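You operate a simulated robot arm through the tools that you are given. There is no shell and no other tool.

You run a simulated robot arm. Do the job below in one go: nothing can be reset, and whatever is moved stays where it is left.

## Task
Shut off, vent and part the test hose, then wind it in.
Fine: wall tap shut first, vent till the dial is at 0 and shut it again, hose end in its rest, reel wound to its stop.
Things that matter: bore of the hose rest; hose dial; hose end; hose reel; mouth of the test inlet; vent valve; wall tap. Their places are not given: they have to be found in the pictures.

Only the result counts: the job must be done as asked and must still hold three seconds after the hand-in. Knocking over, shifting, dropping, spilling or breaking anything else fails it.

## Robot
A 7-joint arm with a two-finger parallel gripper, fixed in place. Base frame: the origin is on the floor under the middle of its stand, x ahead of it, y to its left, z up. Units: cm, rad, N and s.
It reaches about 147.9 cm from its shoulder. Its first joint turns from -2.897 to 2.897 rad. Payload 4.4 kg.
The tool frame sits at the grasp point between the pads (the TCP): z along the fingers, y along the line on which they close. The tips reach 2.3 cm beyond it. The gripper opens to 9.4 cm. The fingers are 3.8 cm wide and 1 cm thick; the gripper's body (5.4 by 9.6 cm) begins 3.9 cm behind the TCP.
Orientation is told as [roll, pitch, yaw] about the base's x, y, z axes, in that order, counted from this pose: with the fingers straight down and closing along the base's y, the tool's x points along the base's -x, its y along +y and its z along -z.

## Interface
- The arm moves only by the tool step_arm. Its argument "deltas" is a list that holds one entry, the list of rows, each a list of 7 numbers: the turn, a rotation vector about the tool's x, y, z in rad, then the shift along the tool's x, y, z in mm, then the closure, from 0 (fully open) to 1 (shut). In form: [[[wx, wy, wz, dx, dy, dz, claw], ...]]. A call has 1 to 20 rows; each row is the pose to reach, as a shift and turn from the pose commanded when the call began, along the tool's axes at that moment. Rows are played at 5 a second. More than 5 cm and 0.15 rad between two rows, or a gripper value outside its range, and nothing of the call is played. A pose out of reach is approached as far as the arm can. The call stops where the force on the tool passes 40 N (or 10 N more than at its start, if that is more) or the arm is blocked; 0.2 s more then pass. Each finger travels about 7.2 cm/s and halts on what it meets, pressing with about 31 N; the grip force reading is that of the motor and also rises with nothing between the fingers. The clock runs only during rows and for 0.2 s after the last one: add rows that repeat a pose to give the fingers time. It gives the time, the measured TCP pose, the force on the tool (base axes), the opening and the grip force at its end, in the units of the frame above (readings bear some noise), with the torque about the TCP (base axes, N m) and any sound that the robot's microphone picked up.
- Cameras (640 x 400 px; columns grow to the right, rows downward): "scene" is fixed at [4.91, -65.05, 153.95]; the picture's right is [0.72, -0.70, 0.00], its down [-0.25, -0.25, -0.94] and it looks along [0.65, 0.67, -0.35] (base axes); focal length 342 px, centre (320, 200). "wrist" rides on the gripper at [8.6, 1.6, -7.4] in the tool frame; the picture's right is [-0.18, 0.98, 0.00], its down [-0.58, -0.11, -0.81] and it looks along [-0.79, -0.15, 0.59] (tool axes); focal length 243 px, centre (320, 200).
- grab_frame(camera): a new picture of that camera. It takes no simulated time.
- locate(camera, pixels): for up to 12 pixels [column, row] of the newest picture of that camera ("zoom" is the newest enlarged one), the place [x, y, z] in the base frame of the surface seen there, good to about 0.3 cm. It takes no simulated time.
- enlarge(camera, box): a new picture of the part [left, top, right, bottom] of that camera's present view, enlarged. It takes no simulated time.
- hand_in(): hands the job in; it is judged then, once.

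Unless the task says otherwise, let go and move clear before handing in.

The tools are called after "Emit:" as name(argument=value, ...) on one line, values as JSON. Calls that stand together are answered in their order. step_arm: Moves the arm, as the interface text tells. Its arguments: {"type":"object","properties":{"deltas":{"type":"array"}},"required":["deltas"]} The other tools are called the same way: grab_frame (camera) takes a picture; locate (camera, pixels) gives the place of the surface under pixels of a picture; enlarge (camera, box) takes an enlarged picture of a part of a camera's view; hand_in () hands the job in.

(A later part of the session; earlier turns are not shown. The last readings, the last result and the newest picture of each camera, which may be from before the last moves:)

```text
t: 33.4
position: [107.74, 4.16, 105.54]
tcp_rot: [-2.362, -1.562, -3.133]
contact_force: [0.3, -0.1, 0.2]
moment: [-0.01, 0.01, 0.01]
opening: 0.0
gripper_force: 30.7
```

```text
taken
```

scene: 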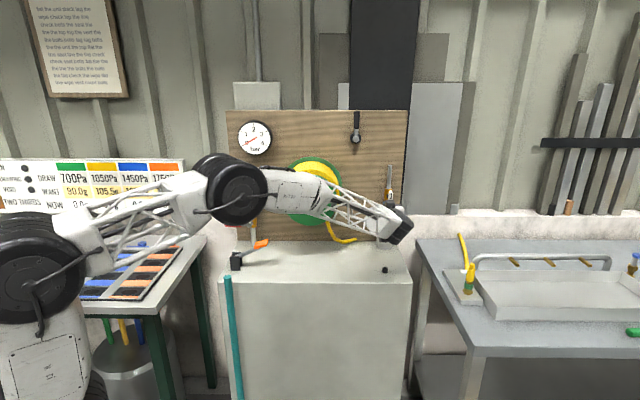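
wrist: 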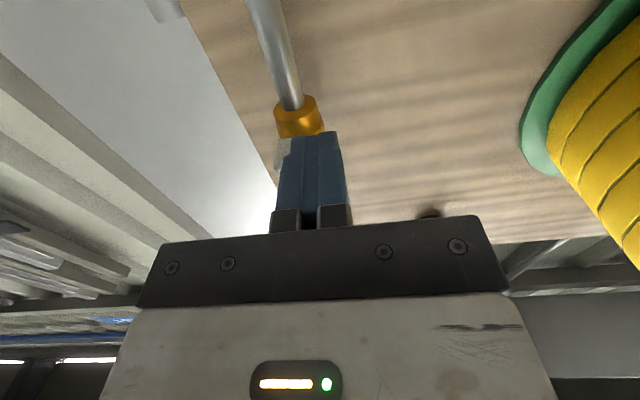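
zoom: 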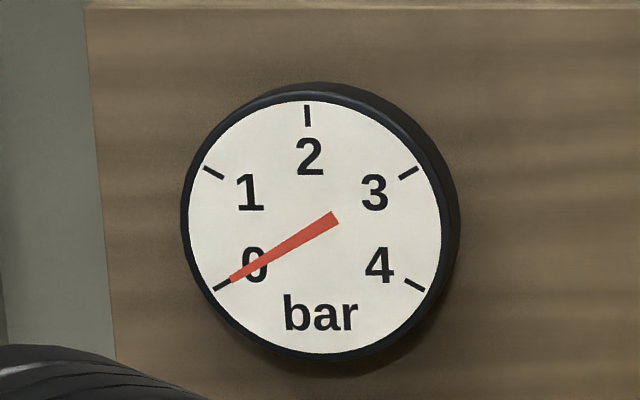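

The dial now sits exactly on the 0 mark (zoom (222,287)). I'll shut the vent again by coming up on the left of the raised, marked end and pushing it right and down to its stop.

Emit:
step_arm(deltas=[[[0, 0, 0, 0, 12, 0, 1], [0, 0, 0, -35, 14, 0, 1], [0, 0, 0, -65, 14, 0, 1], [0, 0, 0, -65, 1, 0, 1], [0, 0, 0, -66, -5, 0, 1], [0, 0, 0, -66, -11, 0, 1], [0, 0, 0, -64, -17, 0, 1], [0, 0, 0, -61, -22, 0, 1], [0, 0, 0, -57, -29, 0, 1], [0, 0, 0, -51, -38, 0, 1], [0, 0, 0, -47, -40, 0, 1], [0, 0, 0, -44, -40, 0, 1]]])

Emit:
grab_frame(camera="wrist")

Emit:
enlarge(camera="scene", box=[230, 110, 280, 160])

```text
t: 36.0
position: [110.61, 1.37, 110.52]
tcp_rot: [-2.378, -1.557, -3.116]
contact_force: [-9.5, -0.7, 36.7]
moment: [0.2, 0.02, 0.41]
opening: 0.02
gripper_force: 30.8
```

```text
taken
```

wrist: 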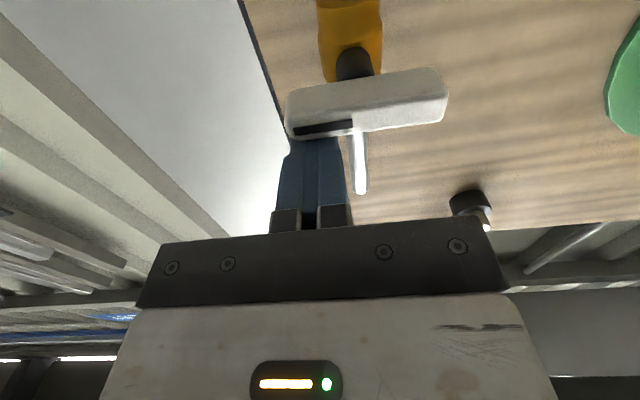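

```text
8.00 times, centred on (255, 135) of scene
```

zoom: 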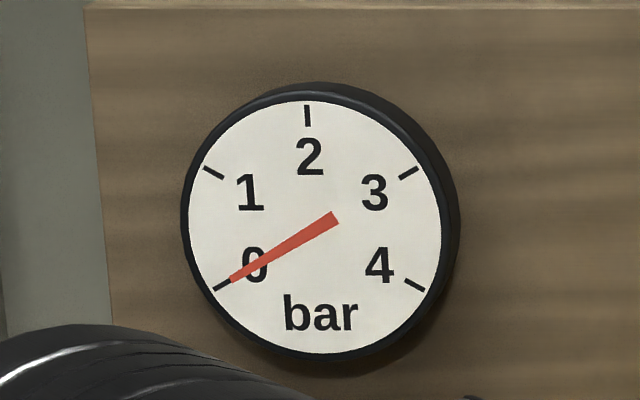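

The handle is back across its pipe against the stop (36.7 N reaction) and the dial stays at 0. I'll lift off and back away, then check the vent from the scene.

Emit:
step_arm(deltas=[[[0, 0, 0, -15, 0, 0, 1], [0, 0, 0, -25, 0, 0, 1], [0, 0, 0, -25, 0, -45, 1], [0, 0, 0, -35, 0, -90, 1], [0, 0, 0, -50, 0, -135, 1], [0, 0, 0, -70, 0, -175, 1], [0, 0, 0, -90, 0, -215, 1], [0, 0, 0, -110, 0, -240, 1]]])

Emit:
step_arm(deltas=[[[0, 0.143, 0, 0, 0, 0, 0.6], [0, 0.286, 0, 0, 0, 0, 0.3], [0, 0.428, 0, 0, 0, 0, 0.3], [0, 0.571, 0, 0, 0, 0, 0.3], [0, 0.714, 0, 0, 0, 0, 0.3], [0, 0.857, 0, 0, 0, 0, 0.3], [0, 1.0, 0, 0, 0, 0, 0.3], [0, 1.142, 0, 0, 0, 0, 0.3], [0, 1.285, 0, 0, 0, 0, 0.3], [0, 1.428, 0, 0, 0, 0, 0.3], [0, 1.571, 0, 0, 0, 0, 0.3]]])

Emit:
grab_frame(camera="wrist")

Emit:
grab_frame(camera="scene")

```text
t: 37.8
position: [93.36, -15.91, 120.64]
tcp_rot: [-2.334, -1.563, 3.123]
contact_force: [0.7, 0.1, -0.4]
moment: [0.0, -0.06, 0.02]
opening: 0.0
gripper_force: 31.4
```

```text
t: 40.2
position: [93.63, -15.77, 120.72]
tcp_rot: [-0.006, -0.002, 0.786]
contact_force: [0.4, 0.1, -0.1]
moment: [-0.04, 0.01, 0.0]
opening: 6.57
gripper_force: 0.0
```

```text
taken
```

wrist: 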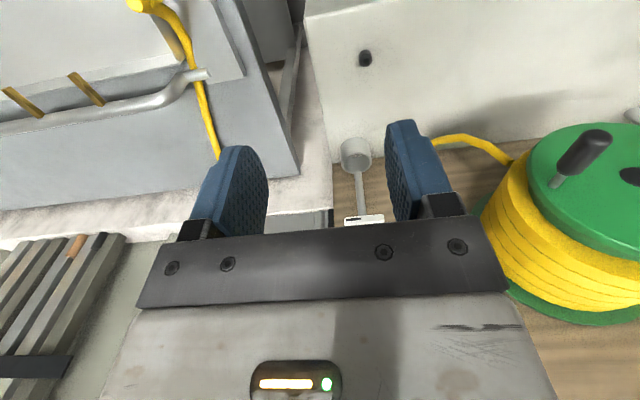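

```text
taken
```

scene: 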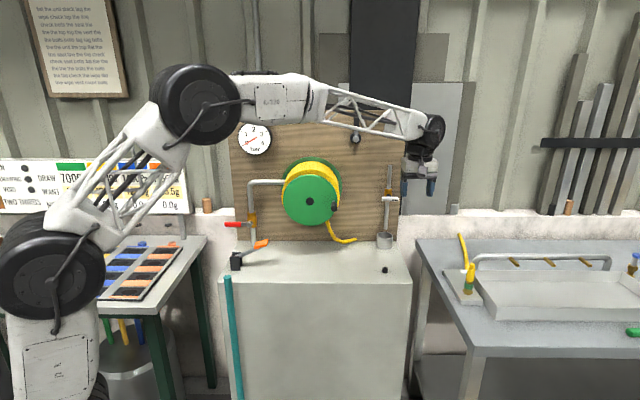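

The vent handle (390,198) is across its pipe and the dial (254,138) reads 0. Now I'll move over the hose end on the test bench, turning the hand so the side hose will pass between the fingers.

Emit:
step_arm(deltas=[[[0, 0, 0.057, 8, -37, 10, 0.3], [0, 0, 0.114, 17, -75, 35, 0.3], [0, 0, 0.171, 25, -112, 60, 0.3], [0, 0, 0.228, 34, -150, 90, 0.3], [0, 0, 0.285, 42, -187, 115, 0.3]]])

Emit:
grab_frame(camera="wrist")

Emit:
enlarge(camera="scene", box=[430, 200, 510, 310])

```text
t: 41.4
position: [104.02, -31.51, 109.61]
tcp_rot: [-0.006, -0.008, 0.503]
contact_force: [-0.8, 0.1, 1.0]
moment: [0.02, -0.04, -0.01]
opening: 6.58
gripper_force: 0.0
```

```text
taken
```

wrist: 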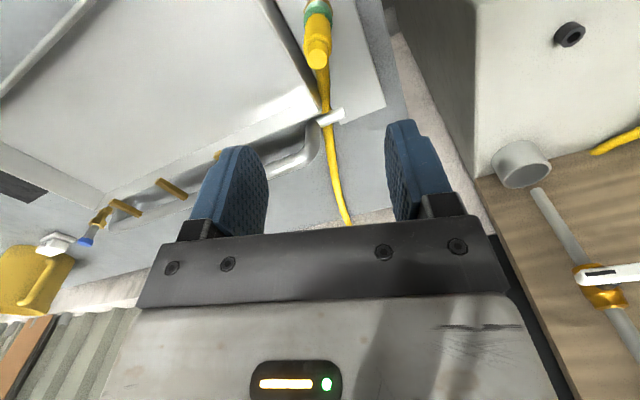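

```text
3.64 times, centred on (470, 255) of scene
```

zoom: 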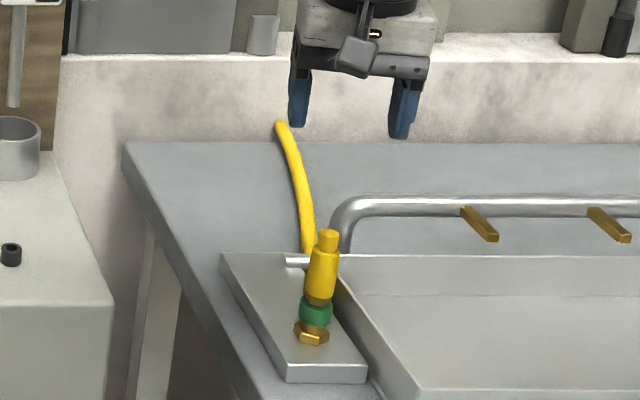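

The hose end is seen at (318,40) in the wrist view with its hose running straight away between the fingers, so the yaw is good. I'll locate its top and sides from here to centre the grip.

Emit:
locate(camera="wrist", pixels=[[317, 60], [311, 60], [323, 60], [318, 45], [308, 35], [330, 35], [318, 25], [317, 10], [323, 75], [570, 35], [564, 33], [578, 37]])

Emit:
enlarge(camera="wrist", box=[270, 0, 370, 80])

Emit:
enlarge(camera="wrist", box=[530, 0, 610, 70])

```text
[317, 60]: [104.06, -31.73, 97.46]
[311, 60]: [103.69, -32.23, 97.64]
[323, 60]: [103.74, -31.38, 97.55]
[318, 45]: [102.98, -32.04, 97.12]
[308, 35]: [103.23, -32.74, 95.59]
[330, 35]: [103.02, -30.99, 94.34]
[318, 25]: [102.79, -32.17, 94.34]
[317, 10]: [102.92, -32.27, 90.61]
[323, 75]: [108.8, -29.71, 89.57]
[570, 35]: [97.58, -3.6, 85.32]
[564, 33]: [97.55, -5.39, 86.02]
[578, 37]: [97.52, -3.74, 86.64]
```

```text
5.00 times, centred on (320, 40) of wrist
```

zoom: 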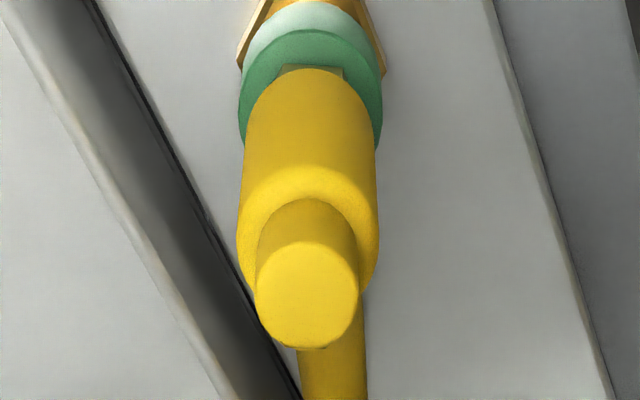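

```text
5.71 times, centred on (570, 35) of wrist
```

zoom: 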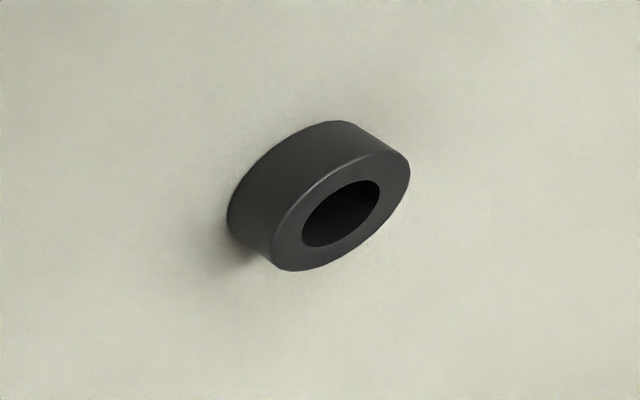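

The hose end's axis is at about (103.85,-31.85), top at z=97.5. I'll descend straight over it to z≈95 with the fingers open.

Emit:
step_arm(deltas=[[[0, 0, 0, 3, -2, 36, 0.3], [0, 0, 0, 3, -2, 72, 0.3], [0, 0, 0, 3, -2, 108, 0.3], [0, 0, 0, 3, -2, 130, 0.3], [0, 0, 0, 3, -2, 146, 0.3]]])

Emit:
grab_frame(camera="wrist")

Emit:
enlarge(camera="scene", box=[430, 210, 510, 310])

```text
t: 42.6
position: [103.76, -32.14, 94.81]
tcp_rot: [-0.005, -0.007, 0.503]
contact_force: [-0.8, -1.2, 0.2]
moment: [-0.01, 0.01, 0.02]
opening: 6.57
gripper_force: 0.0
```

```text
taken
```

wrist: 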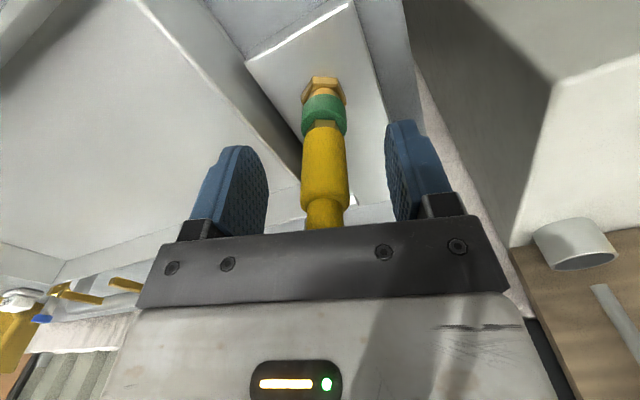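

```text
4.00 times, centred on (470, 260) of scene
```

zoom: 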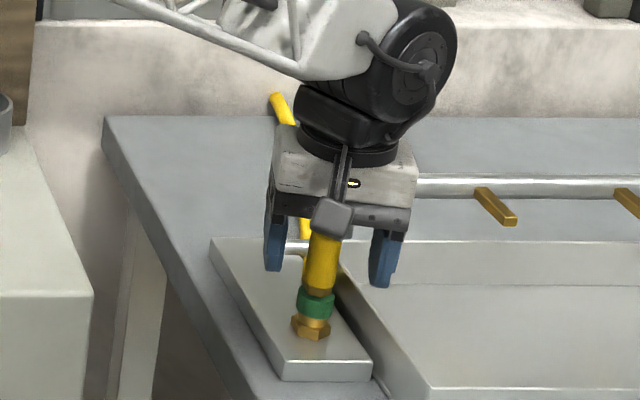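

The sleeve at (325,165) is centred between the open fingers. I'll close on it and read the grip.

Emit:
step_arm(deltas=[[[0, 0, 0, 0, 0, 0, 0.6], [0, 0, 0, 0, 0, 0, 0.8], [0, 0, 0, 0, 0, 0, 1], [0, 0, 0, 0, 0, 0, 1], [0, 0, 0, 0, 0, 0, 1], [0, 0, 0, 0, 0, 0, 1]]])

Emit:
grab_frame(camera="wrist")

```text
t: 44.0
position: [103.77, -31.94, 94.71]
tcp_rot: [-0.005, -0.008, 0.504]
contact_force: [-21.4, 26.1, 3.0]
moment: [0.95, 0.68, -0.06]
opening: 2.14
gripper_force: 30.6
```

```text
taken
```

wrist: 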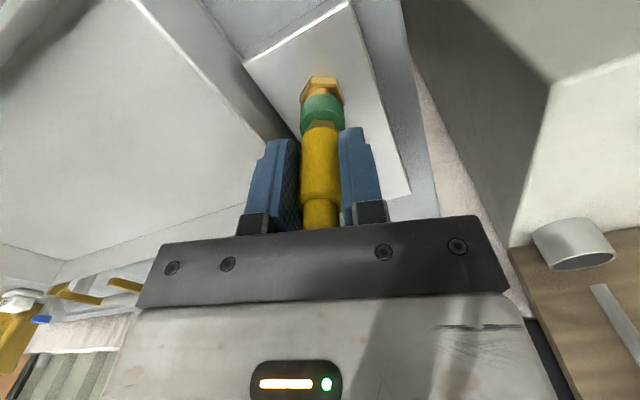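

The grip holds (opening 2.14 cm), but a side force of about 33 N along the tool's +y shows I'm slightly off-centre. I'll shift a few millimetres that way to relieve it.

Emit:
step_arm(deltas=[[[0, 0, 0, 0, 1, 0, 1], [0, 0, 0, 0, 2, 0, 1], [0, 0, 0, 0, 2, 0, 1]]])

```text
t: 44.8
position: [103.73, -31.97, 94.72]
tcp_rot: [-0.003, -0.007, 0.502]
contact_force: [-12.2, 12.5, -6.3]
moment: [0.48, 0.36, -0.13]
opening: 2.13
gripper_force: 30.9
```

Emit:
step_arm(deltas=[[[0, 0, 0, 0, 1, 0, 1], [0, 0, 0, 0, 1.5, 0, 1], [0, 0, 0, 0, 1.5, 0, 1]]])

```text
t: 45.6
position: [103.79, -31.8, 94.84]
tcp_rot: [-0.003, -0.007, 0.503]
contact_force: [0.0, 0.8, -1.4]
moment: [-0.03, 0.01, 0.02]
opening: 2.09
gripper_force: 31.1
```

The side force is now essentially zero and the grip is steady. I'll pull straight up slowly.

Emit:
step_arm(deltas=[[[0, 0, 0, 0, 0, -3, 1], [0, 0, 0, 0, 0, -6, 1], [0, 0, 0, 0, 0, -10, 1], [0, 0, 0, 0, 0, -14, 1], [0, 0, 0, 0, 0, -18, 1], [0, 0, 0, 0, 0, -24, 1], [0, 0, 0, 0, 0, -30, 1]]])

Emit:
grab_frame(camera="wrist")

Emit:
enlarge(camera="scene", box=[430, 210, 510, 310])

```text
t: 47.2
position: [103.74, -31.64, 97.64]
tcp_rot: [-0.004, -0.007, 0.502]
contact_force: [0.0, -0.4, -0.9]
moment: [-0.03, -0.01, 0.0]
opening: 2.11
gripper_force: 31.3
```

```text
taken
```

wrist: 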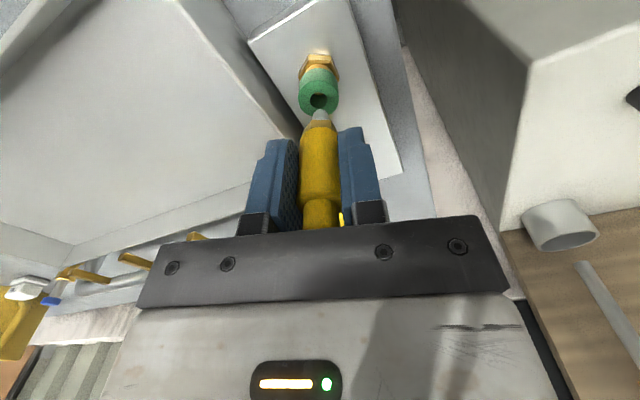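

```text
4.00 times, centred on (470, 260) of scene
```

zoom: 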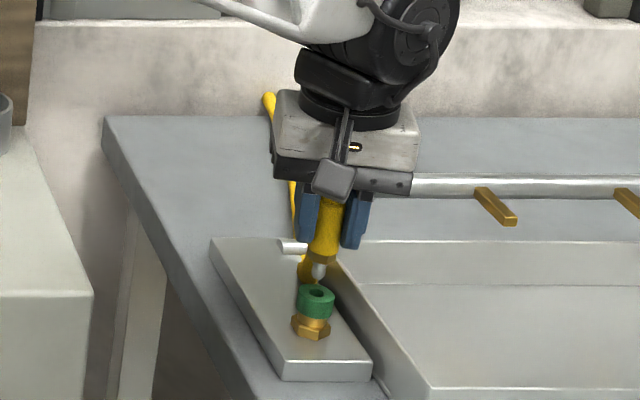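

The hose end has come free: its grey nose is at (319,113) above the green collar's open bore (319,100), with no residual force. I'll lift it clear and measure the nose.

Emit:
step_arm(deltas=[[[0, 0, 0, 0, 0, -30, 1], [0, 0, 0, 0, 0, -70, 1], [0, 0, 0, 0, 0, -110, 1], [0, 0, 0, 0, 0, -130, 1]]])

Emit:
grab_frame(camera="wrist")

Emit:
enlarge(camera="scene", box=[430, 160, 510, 310])

Emit:
enlarge(camera="wrist", box=[260, 80, 380, 240])

```text
t: 48.2
position: [103.47, -31.91, 110.67]
tcp_rot: [-0.004, -0.009, 0.503]
contact_force: [-0.4, -0.5, -0.7]
moment: [-0.02, -0.03, -0.01]
opening: 2.1
gripper_force: 30.5
```

```text
taken
```

wrist: 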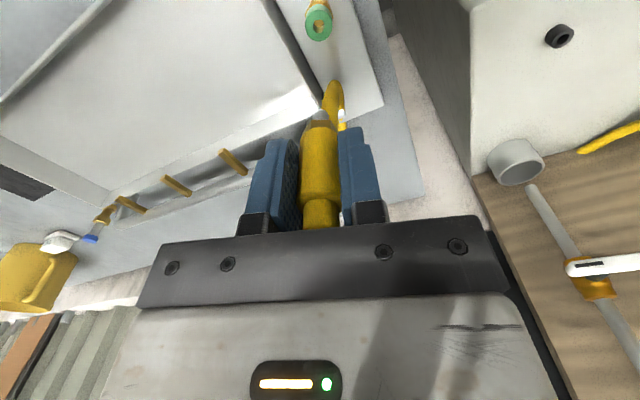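

```text
2.67 times, centred on (470, 235) of scene
```

zoom: 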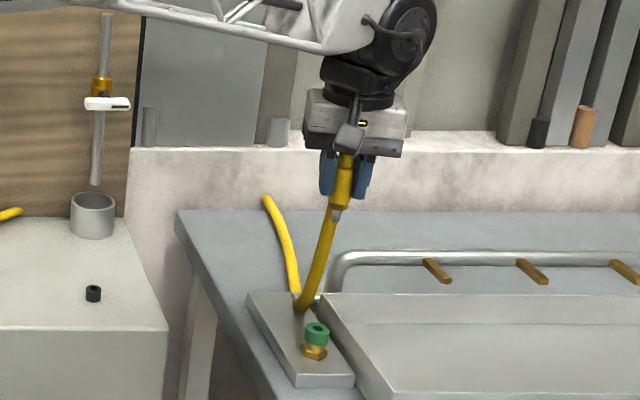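

```text
2.50 times, centred on (320, 160) of wrist
```

zoom: 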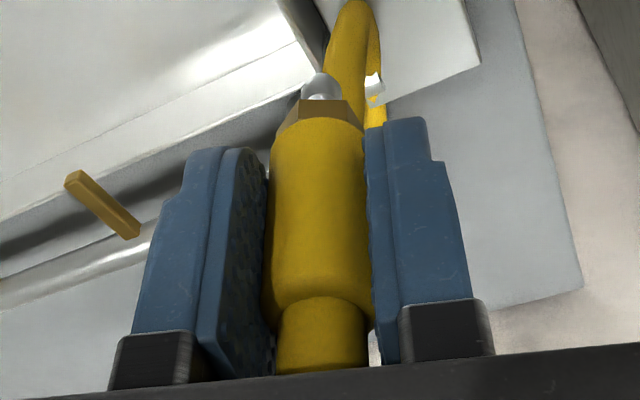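

The hose end is hanging straight in the grip, with its nose tip at zoom (337,214) in the scene. I'll measure the nose and the rest ring before carrying it over.

Emit:
enlarge(camera="scene", box=[455, 215, 485, 250])

Emit:
locate(camera="wrist", pixels=[[320, 113], [320, 118], [320, 125], [560, 34], [552, 33], [568, 34], [558, 44], [562, 26], [319, 24], [319, 14]])

Emit:
enlarge(camera="wrist", box=[530, 10, 590, 60])

```text
11.43 times, centred on (470, 232) of scene
```

zoom: 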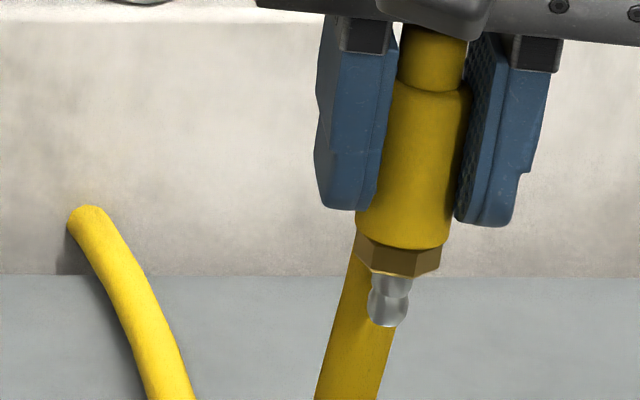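

```text
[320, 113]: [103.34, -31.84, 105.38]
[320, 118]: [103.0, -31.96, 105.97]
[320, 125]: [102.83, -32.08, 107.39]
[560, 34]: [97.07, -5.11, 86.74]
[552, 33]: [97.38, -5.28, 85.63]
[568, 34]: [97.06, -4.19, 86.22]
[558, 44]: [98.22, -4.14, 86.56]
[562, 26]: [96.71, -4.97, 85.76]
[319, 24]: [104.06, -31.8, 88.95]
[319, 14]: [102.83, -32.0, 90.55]
```

```text
8.00 times, centred on (560, 35) of wrist
```

zoom: 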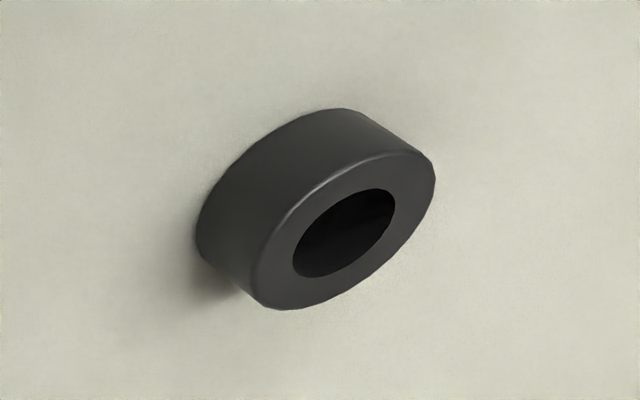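

The nose is about 1.4 cm long and 1.2 cm thick with its tip 5.35 cm below the TCP, and the rest ring's bore is near (97.3,-4.5) with its top at z≈86.6. I'll carry the hose end over the ring and stop above it to align.

Emit:
step_arm(deltas=[[[0, 0, 0, -13, 45, -5, 1], [0, 0, 0, -26, 90, -5, 1], [0, 0, 0, -39, 135, 0, 1], [0, 0, 0, -52, 180, 0, 1], [0, 0, 0, -65, 225, 0, 1], [0, 0, 0, -78, 270, 0, 1], [0, 0, 0, -78, 270, 40, 1], [0, 0, 0, -78, 270, 80, 1], [0, 0, 0, -78, 270, 120, 1], [0, 0, 0, -78, 270, 150, 1]]])

Emit:
grab_frame(camera="wrist")

Emit:
grab_frame(camera="scene")

Emit:
enlarge(camera="wrist", box=[270, 50, 370, 150])

```text
t: 50.4
position: [97.86, -4.32, 95.72]
tcp_rot: [-0.007, -0.008, 0.503]
contact_force: [-0.4, -0.3, 0.2]
moment: [0.01, 0.0, -0.02]
opening: 2.11
gripper_force: 31.2
```

```text
taken
```

wrist: 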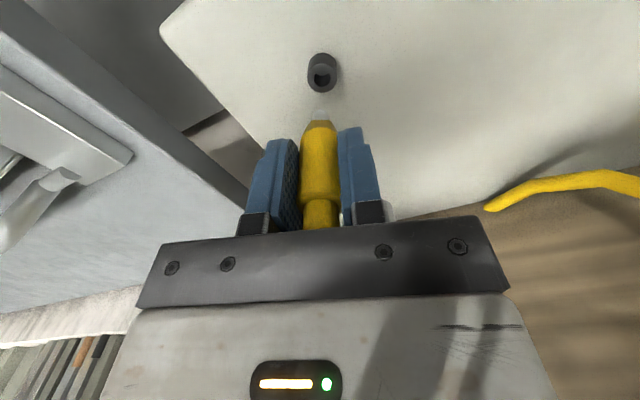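

```text
taken
```

scene: 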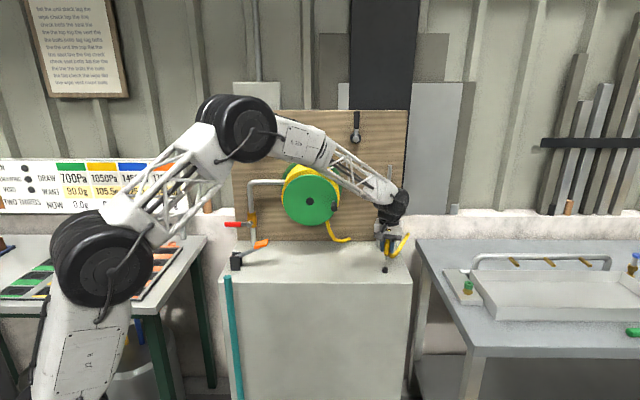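

```text
4.00 times, centred on (320, 100) of wrist
```

zoom: 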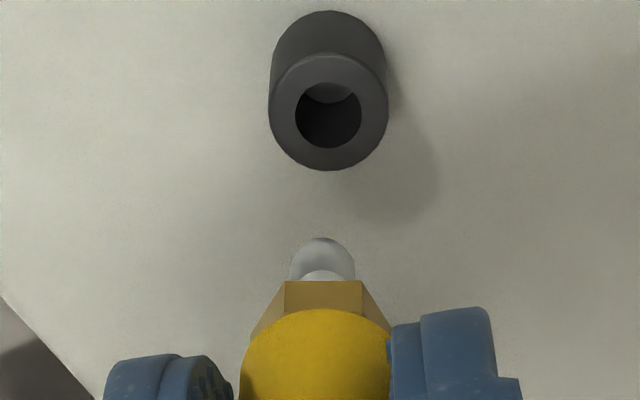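

The view down past the nose is good: the ring's top face is centred at zoom (329,112) and the nose tip at (322,250). I'll locate points round the ring's rim to get its centre and height.

Emit:
locate(camera="wrist", pixels=[[309.5, 78], [335, 78], [322.2, 90.2], [322.2, 66], [313, 70], [331.5, 70], [313, 86], [331.5, 86], [300, 78], [345, 78], [322, 99]])

Emit:
enlarge(camera="scene", box=[365, 225, 415, 285])

```text
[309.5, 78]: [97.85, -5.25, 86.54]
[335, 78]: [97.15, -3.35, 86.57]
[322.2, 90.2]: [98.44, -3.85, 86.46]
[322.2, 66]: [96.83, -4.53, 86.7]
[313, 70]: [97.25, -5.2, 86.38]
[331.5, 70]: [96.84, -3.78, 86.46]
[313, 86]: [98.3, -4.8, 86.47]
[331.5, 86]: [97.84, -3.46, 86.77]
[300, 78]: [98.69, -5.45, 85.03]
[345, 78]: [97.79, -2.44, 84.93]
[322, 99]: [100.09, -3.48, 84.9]
```

```text
6.67 times, centred on (390, 255) of scene
```

zoom: 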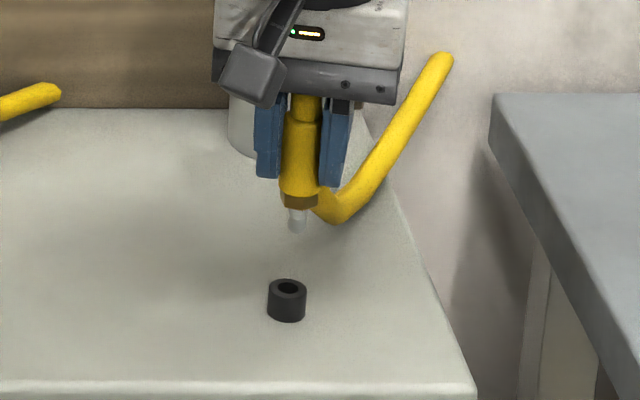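

The ring's centre comes out at about (97.56,-4.28) with its top at z=86.54, about 2–2.5 mm off the nose's axis. I'll correct that and go down to just above the ring.

Emit:
step_arm(deltas=[[[0, 0, 0, 2, 1.5, 0, 1], [0, 0, 0, 2, 1.5, 12, 1], [0, 0, 0, 2, 1.5, 24, 1], [0, 0, 0, 2, 1.5, 31, 1]]])

Emit:
enlarge(camera="wrist", box=[280, 70, 360, 130])

Emit:
enlarge(camera="scene", box=[370, 250, 400, 280])

```text
t: 51.4
position: [97.39, -4.63, 92.51]
tcp_rot: [-0.004, -0.006, 0.502]
contact_force: [0.1, 0.2, -0.4]
moment: [0.04, 0.0, 0.0]
opening: 2.08
gripper_force: 31.0
```

```text
6.67 times, centred on (320, 100) of wrist
```

zoom: 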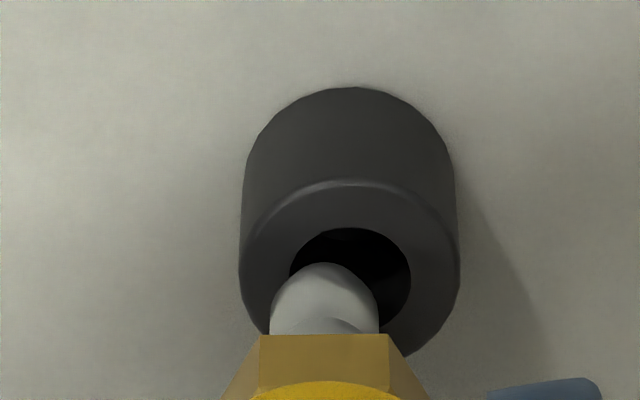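

```text
13.33 times, centred on (385, 265) of scene
```

zoom: 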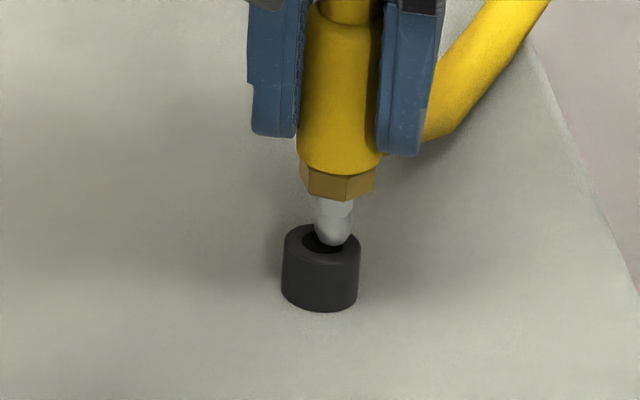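

The nose is now just above the bore, but the wrist zoom shows the bore centre (350,280) to the right of the nose (324,290), so I'm a couple of millimetres off. The arm may still be settling, so I'll hold briefly and look again.

Emit:
step_arm(deltas=[[[0, 0, 0, 0, 0, 0, 1], [0, 0, 0, 0, 0, 0, 1], [0, 0, 0, 0, 0, 0, 1], [0, 0, 0, 0, 0, 0, 1]]])

Emit:
enlarge(camera="wrist", box=[280, 70, 360, 130])

Emit:
enlarge(camera="scene", box=[370, 250, 400, 280])

```text
t: 52.4
position: [97.48, -4.62, 92.45]
tcp_rot: [-0.003, -0.009, 0.503]
contact_force: [-0.4, 0.4, -0.9]
moment: [0.02, -0.02, -0.01]
opening: 2.1
gripper_force: 31.2
```

```text
6.67 times, centred on (320, 100) of wrist
```

zoom: 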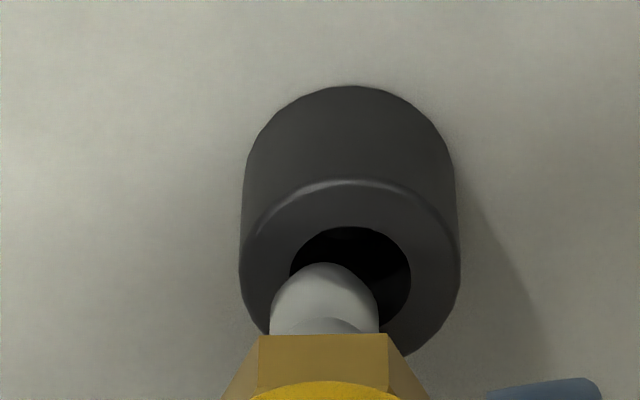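

```text
13.33 times, centred on (385, 265) of scene
```

zoom: 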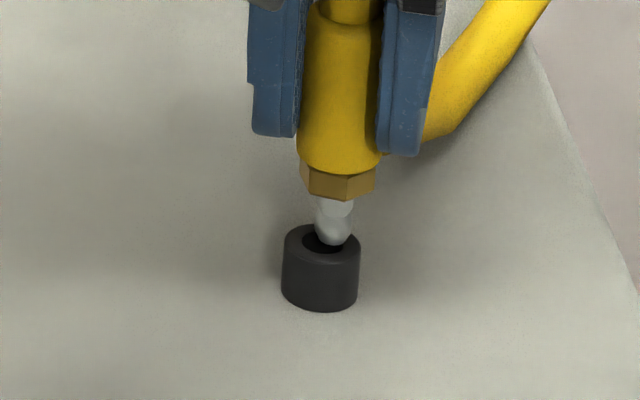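

The readings are steady; comparing both views, the nose is off from the bore by about 2.5 mm along the tool's y with little error in x. I'll shift +2.5 mm in y, let it settle and look again.

Emit:
step_arm(deltas=[[[0, 0, 0, 0, 1.5, 0, 1], [0, 0, 0, 0, 2.5, 0, 1], [0, 0, 0, 0, 2.5, 0, 1], [0, 0, 0, 0, 2.5, 0, 1]]])

Emit:
enlarge(camera="wrist", box=[280, 70, 360, 130])

Emit:
enlarge(camera="scene", box=[370, 250, 400, 280])

```text
t: 53.4
position: [97.26, -4.38, 92.7]
tcp_rot: [-0.002, -0.007, 0.505]
contact_force: [0.0, 0.1, -0.7]
moment: [0.0, 0.0, -0.02]
opening: 2.09
gripper_force: 31.0
```

```text
6.67 times, centred on (320, 100) of wrist
```

zoom: 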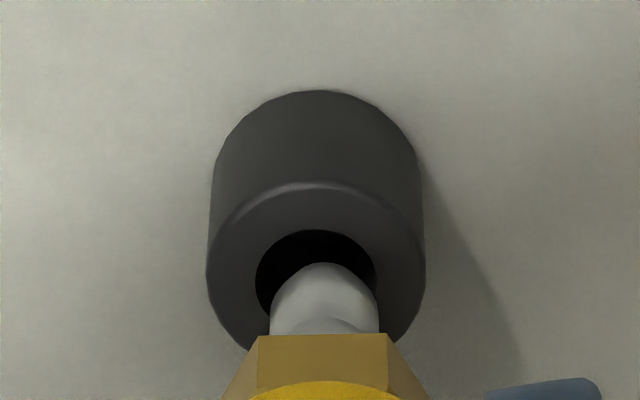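

```text
13.33 times, centred on (385, 265) of scene
```

zoom: 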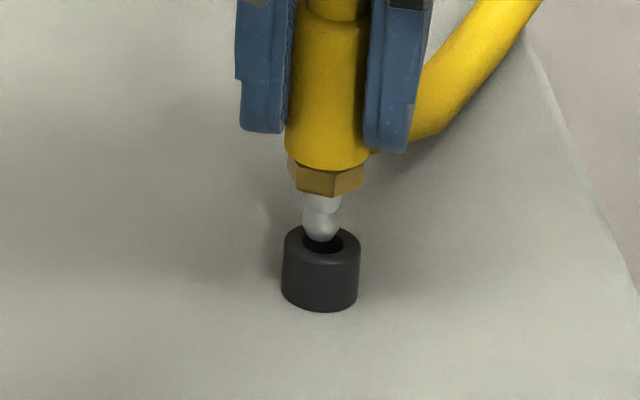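

Now the wrist zoom has the bore (316) just 8 px left of the nose (324), and the scene zoom has them nearly in line, so less than 1 mm is left. I'll nudge back 0.7 mm and lower slowly into the bore, watching the force.

Emit:
step_arm(deltas=[[[0, 0, 0, 0.2, -0.7, 0, 1], [0, 0, 0, 0.2, -0.7, 0, 1], [0, 0, 0, 0.2, -0.7, 2, 1], [0, 0, 0, 0.2, -0.7, 4, 1], [0, 0, 0, 0.2, -0.7, 6, 1]]])

Emit:
enlarge(camera="wrist", box=[280, 70, 360, 130])

Emit:
enlarge(camera="scene", box=[370, 250, 400, 280])

```text
t: 54.6
position: [97.34, -4.31, 91.98]
tcp_rot: [-0.004, -0.008, 0.503]
contact_force: [0.3, -0.4, -1.3]
moment: [0.01, -0.02, -0.02]
opening: 2.09
gripper_force: 31.1
```

```text
6.67 times, centred on (320, 100) of wrist
```

zoom: 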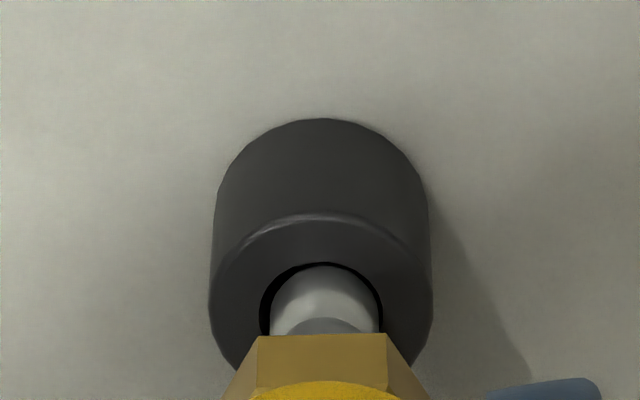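

```text
13.33 times, centred on (385, 265) of scene
```

zoom: 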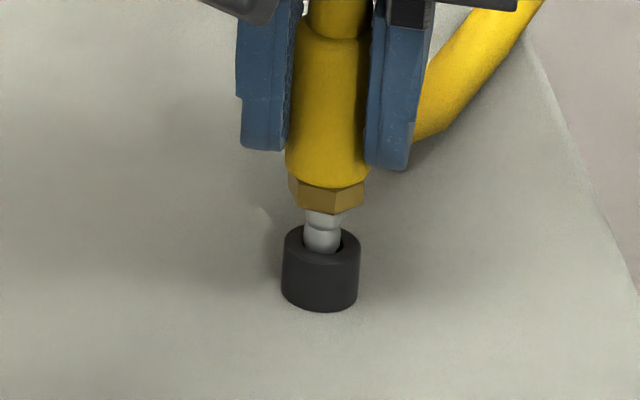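

The nose has entered the bore without contact force. I'll continue down to seat it.

Emit:
step_arm(deltas=[[[0, 0, 0, 0, -0.3, 2, 1], [0, 0, 0, 0, -0.3, 4, 1], [0, 0, 0, 0, -0.3, 6, 1], [0, 0, 0, 0, -0.3, 8, 1], [0, 0, 0, 0, -0.3, 10, 1]]])

Emit:
enlarge(camera="wrist", box=[280, 70, 360, 130])

Emit:
enlarge(camera="scene", box=[370, 250, 400, 280])

```text
t: 55.8
position: [97.43, -4.47, 91.08]
tcp_rot: [-0.003, -0.007, 0.504]
contact_force: [-1.0, 0.4, -1.1]
moment: [-0.02, -0.01, 0.0]
opening: 2.08
gripper_force: 30.7
```

```text
6.67 times, centred on (320, 100) of wrist
```

zoom: 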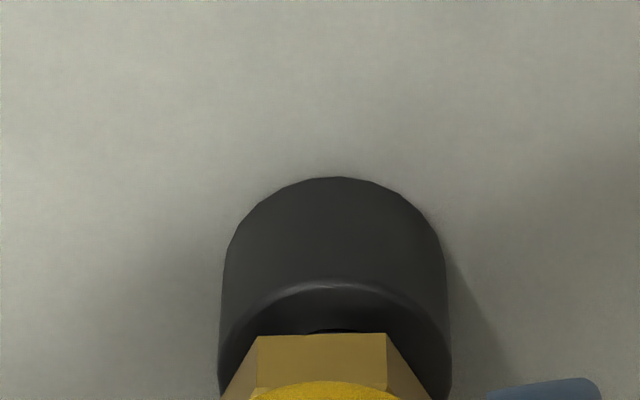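

```text
13.33 times, centred on (385, 265) of scene
```

zoom: 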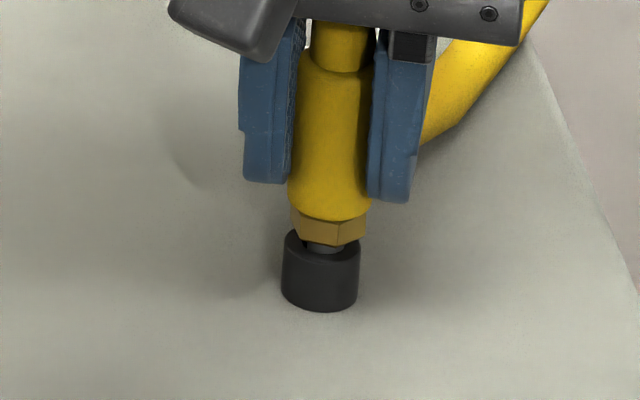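

The nose is nearly home with only the hex left above the ring and no force. I'll go down the last few millimetres until it lands.

Emit:
step_arm(deltas=[[[0, 0, 0, 0, 0.5, 1.5, 1], [0, 0, 0, 0, 0.6, 3, 1], [0, 0, 0, 0, 0.6, 4.5, 1], [0, 0, 0, 0, 0.6, 6, 1]]])

Emit:
enlarge(camera="wrist", box=[280, 70, 360, 130])

Emit:
enlarge(camera="scene", box=[370, 250, 400, 280])

```text
t: 56.9
position: [97.28, -4.38, 90.83]
tcp_rot: [-0.007, -0.012, 0.502]
contact_force: [-5.2, -3.9, 4.4]
moment: [0.25, 0.13, -0.12]
opening: 2.08
gripper_force: 31.2
stopped in row 4: the force on the tool passed its limit at 41 N (the readings are from after the stop); the commanded pose is now the measured one
```

```text
6.67 times, centred on (320, 100) of wrist
```

zoom: 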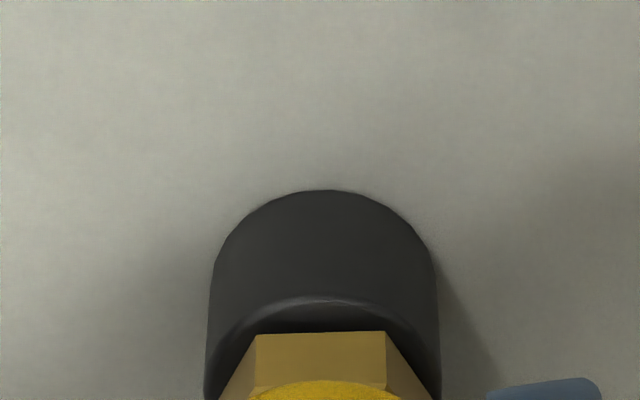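

```text
13.33 times, centred on (385, 265) of scene
```

zoom: 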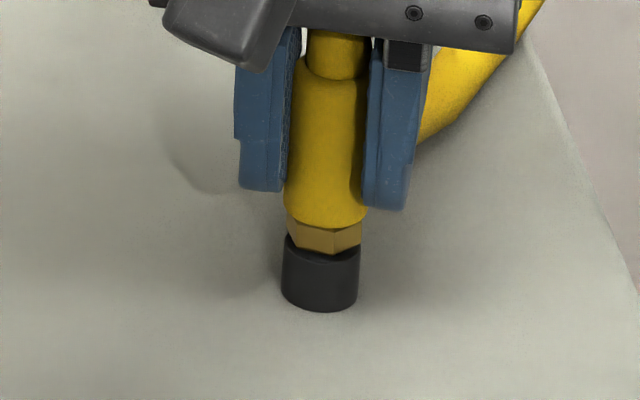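

The hex is now sitting on the ring with the nose fully in the bore (41 N at landing, only a few newtons left). I'll open the fingers and check that it stays put.

Emit:
step_arm(deltas=[[[0, 0, 0, 0, 0, 0, 0.9], [0, 0, 0, 0, 0, 0, 0.75], [0, 0, 0, 0, 0, 0, 0.5], [0, 0, 0, 0, 0, 0, 0.35], [0, 0, 0, 0, 0, 0, 0.35], [0, 0, 0, 0, 0, 0, 0.35]]])

Emit:
grab_frame(camera="wrist")

Emit:
enlarge(camera="scene", box=[360, 220, 420, 285])

```text
t: 58.3
position: [97.33, -4.31, 90.72]
tcp_rot: [-0.005, -0.009, 0.502]
contact_force: [0.6, -0.6, 0.8]
moment: [-0.04, 0.04, 0.01]
opening: 6.14
gripper_force: 0.1
```

```text
taken
```

wrist: 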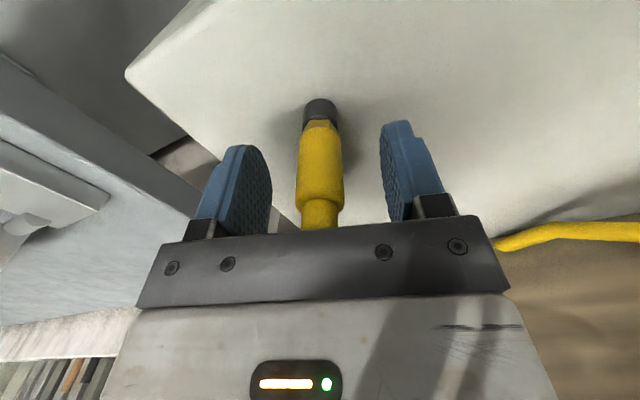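

```text
6.15 times, centred on (390, 252) of scene
```

zoom: 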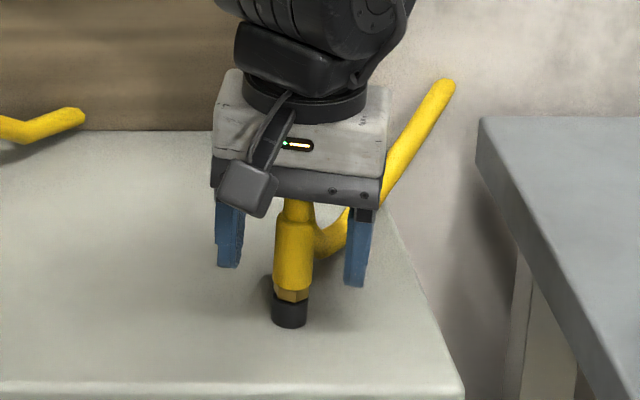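

The hose end stands upright in its rest after release, with no force on the tool. Before lifting I'll check where the hose runs relative to the right-hand finger so I don't snag it.

Emit:
locate(camera="zoom", pixels=[[335, 235], [345, 218], [385, 190], [400, 155], [420, 125], [445, 88], [358, 260], [360, 225], [228, 240], [290, 250]])

Emit:
enlarge(camera="scene", box=[375, 230, 415, 270])

```text
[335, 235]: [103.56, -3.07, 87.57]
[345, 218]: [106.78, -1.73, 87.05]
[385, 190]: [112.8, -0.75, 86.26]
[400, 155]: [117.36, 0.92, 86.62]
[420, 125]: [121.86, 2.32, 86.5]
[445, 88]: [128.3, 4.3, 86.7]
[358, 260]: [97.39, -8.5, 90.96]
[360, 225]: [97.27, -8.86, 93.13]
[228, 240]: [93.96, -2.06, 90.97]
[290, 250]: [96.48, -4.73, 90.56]
```

```text
10.00 times, centred on (395, 250) of scene
```

zoom: 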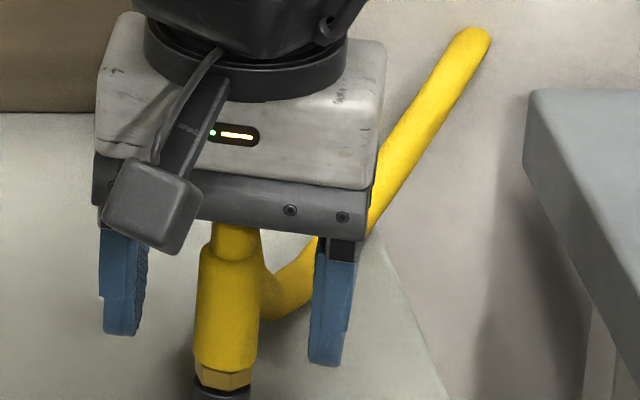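

The hose lies flat behind the rest at z≈86.5, below the fingers, so lifting straight up is safe. I'll raise the hand well clear.

Emit:
step_arm(deltas=[[[0, 0, 0, 0, 0, -20, 0.35], [0, 0, 0, 0, 0, -50, 0.35], [0, 0, 0, 0, 0, -90, 0.35], [0, 0, 0, 0, 0, -135, 0.35], [0, 0, 0, 0, 0, -180, 0.35], [0, 0, 0, 0, 0, -220, 0.35], [0, 0, 0, 0, 0, -260, 0.35]]])

Emit:
enlarge(camera="scene", box=[350, 180, 480, 300])

Emit:
enlarge(camera="scene", box=[270, 150, 370, 255])

Emit:
grab_frame(camera="scene")

```text
t: 59.9
position: [97.16, -4.24, 116.64]
tcp_rot: [-0.005, -0.008, 0.502]
contact_force: [-0.5, 0.2, -0.9]
moment: [0.02, -0.02, -0.01]
opening: 6.14
gripper_force: 0.0
```

```text
3.33 times, centred on (415, 240) of scene
```

zoom: 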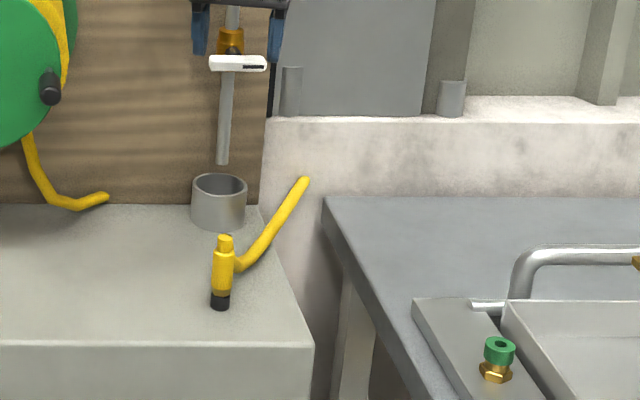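

```text
3.81 times, centred on (320, 202) of scene
```

zoom: 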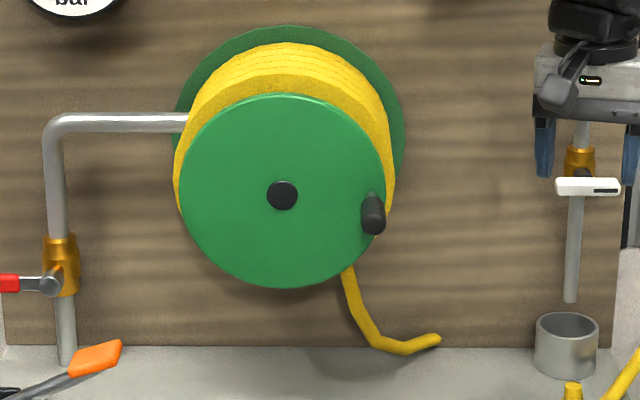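

```text
taken
```

scene: 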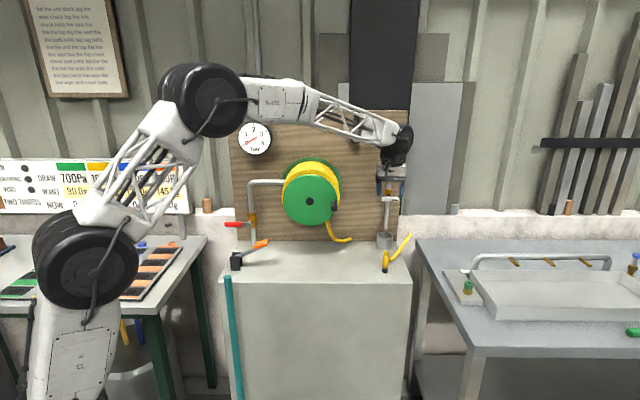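

The hose end stands in the rest with its hose lying behind it, and the inlet is free. Now the reel: I'll move in front of the crank knob and tilt the fingers level again.

Emit:
step_arm(deltas=[[[0, 0, -0.047, 34, 21, 0, 0.35], [0, 0, -0.094, 67, 43, 0, 0.35], [0, 0, -0.141, 101, 64, 0, 0.35], [0, 0, -0.188, 135, 86, -5, 0.35], [0, 0, -0.235, 168, 107, -10, 0.35], [0, 0, -0.283, 202, 129, -14, 0.35]]])

Emit:
step_arm(deltas=[[[0, -0.143, 0, 0, 0, 7, 0.4], [0, -0.286, 0, 0, 0, 14, 0.45], [0, -0.428, 0, 0, 0, 21, 0.45], [0, -0.571, 0, 0, 0, 28, 0.45], [0, -0.714, 0, 0, 0, 35, 0.45], [0, -0.857, 0, 0, 0, 42, 0.45], [0, -1.0, 0, 0, 0, 49, 0.45], [0, -1.142, 0, 0, 0, 56, 0.45], [0, -1.285, 0, 0, 0, 63, 0.45], [0, -1.428, 0, 0, 0, 70, 0.45], [0, -1.571, 0, 0, 0, 75, 0.45]]])

Emit:
grab_frame(camera="wrist")

Emit:
grab_frame(camera="scene")

```text
t: 61.3
position: [72.88, -2.78, 118.06]
tcp_rot: [-0.006, -0.007, 0.787]
contact_force: [0.4, 0.2, -1.1]
moment: [0.0, 0.01, -0.02]
opening: 6.09
gripper_force: 0.1
```

```text
t: 63.7
position: [73.34, -2.75, 110.36]
tcp_rot: [-2.423, -1.557, -3.074]
contact_force: [0.2, 0.1, -0.1]
moment: [0.03, 0.01, 0.0]
opening: 5.17
gripper_force: 0.1
```

```text
taken
```

wrist: 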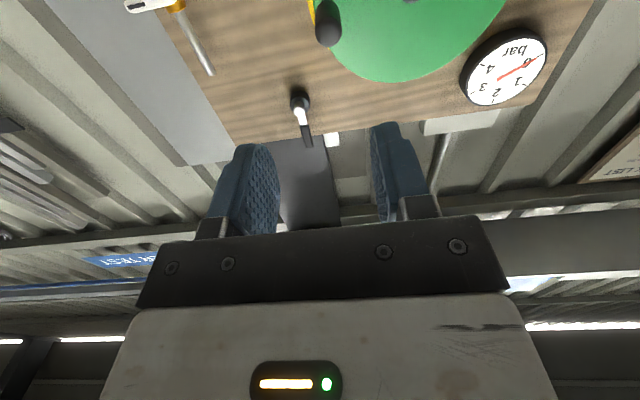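

```text
taken
```

scene: 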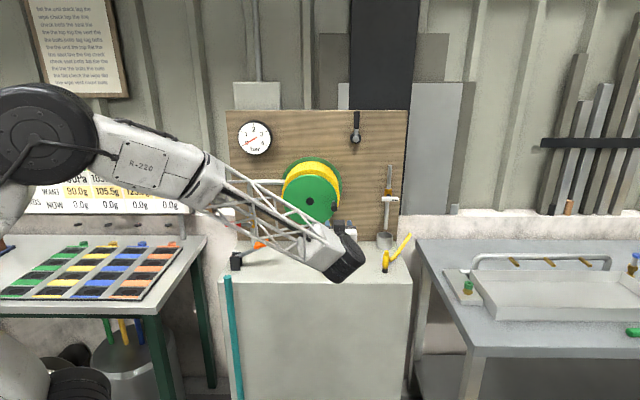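

The knob's end is at (328,25) in the wrist view, straight ahead of the fingers. I'll locate it and then move forward until it sits between the pads.

Emit:
locate(camera="wrist", pixels=[[328, 36], [316, 28], [340, 28], [328, 15], [322, 8], [334, 8], [328, 43]])

Emit:
enlarge(camera="wrist", box=[280, 0, 380, 70])

Emit:
enlarge(camera="scene", box=[310, 180, 370, 240])

```text
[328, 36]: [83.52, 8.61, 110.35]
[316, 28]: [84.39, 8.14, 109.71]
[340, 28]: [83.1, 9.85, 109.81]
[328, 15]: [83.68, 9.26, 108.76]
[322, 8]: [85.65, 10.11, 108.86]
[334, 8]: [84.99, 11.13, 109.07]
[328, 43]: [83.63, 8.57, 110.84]
```

```text
5.71 times, centred on (330, 35) of wrist
```

zoom: 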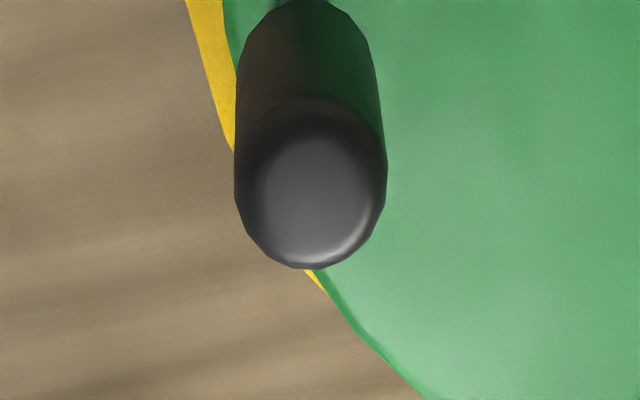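

```text
6.67 times, centred on (340, 210) of scene
```

zoom: 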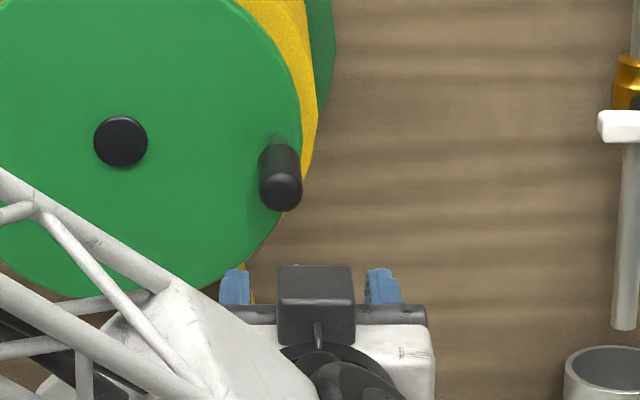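

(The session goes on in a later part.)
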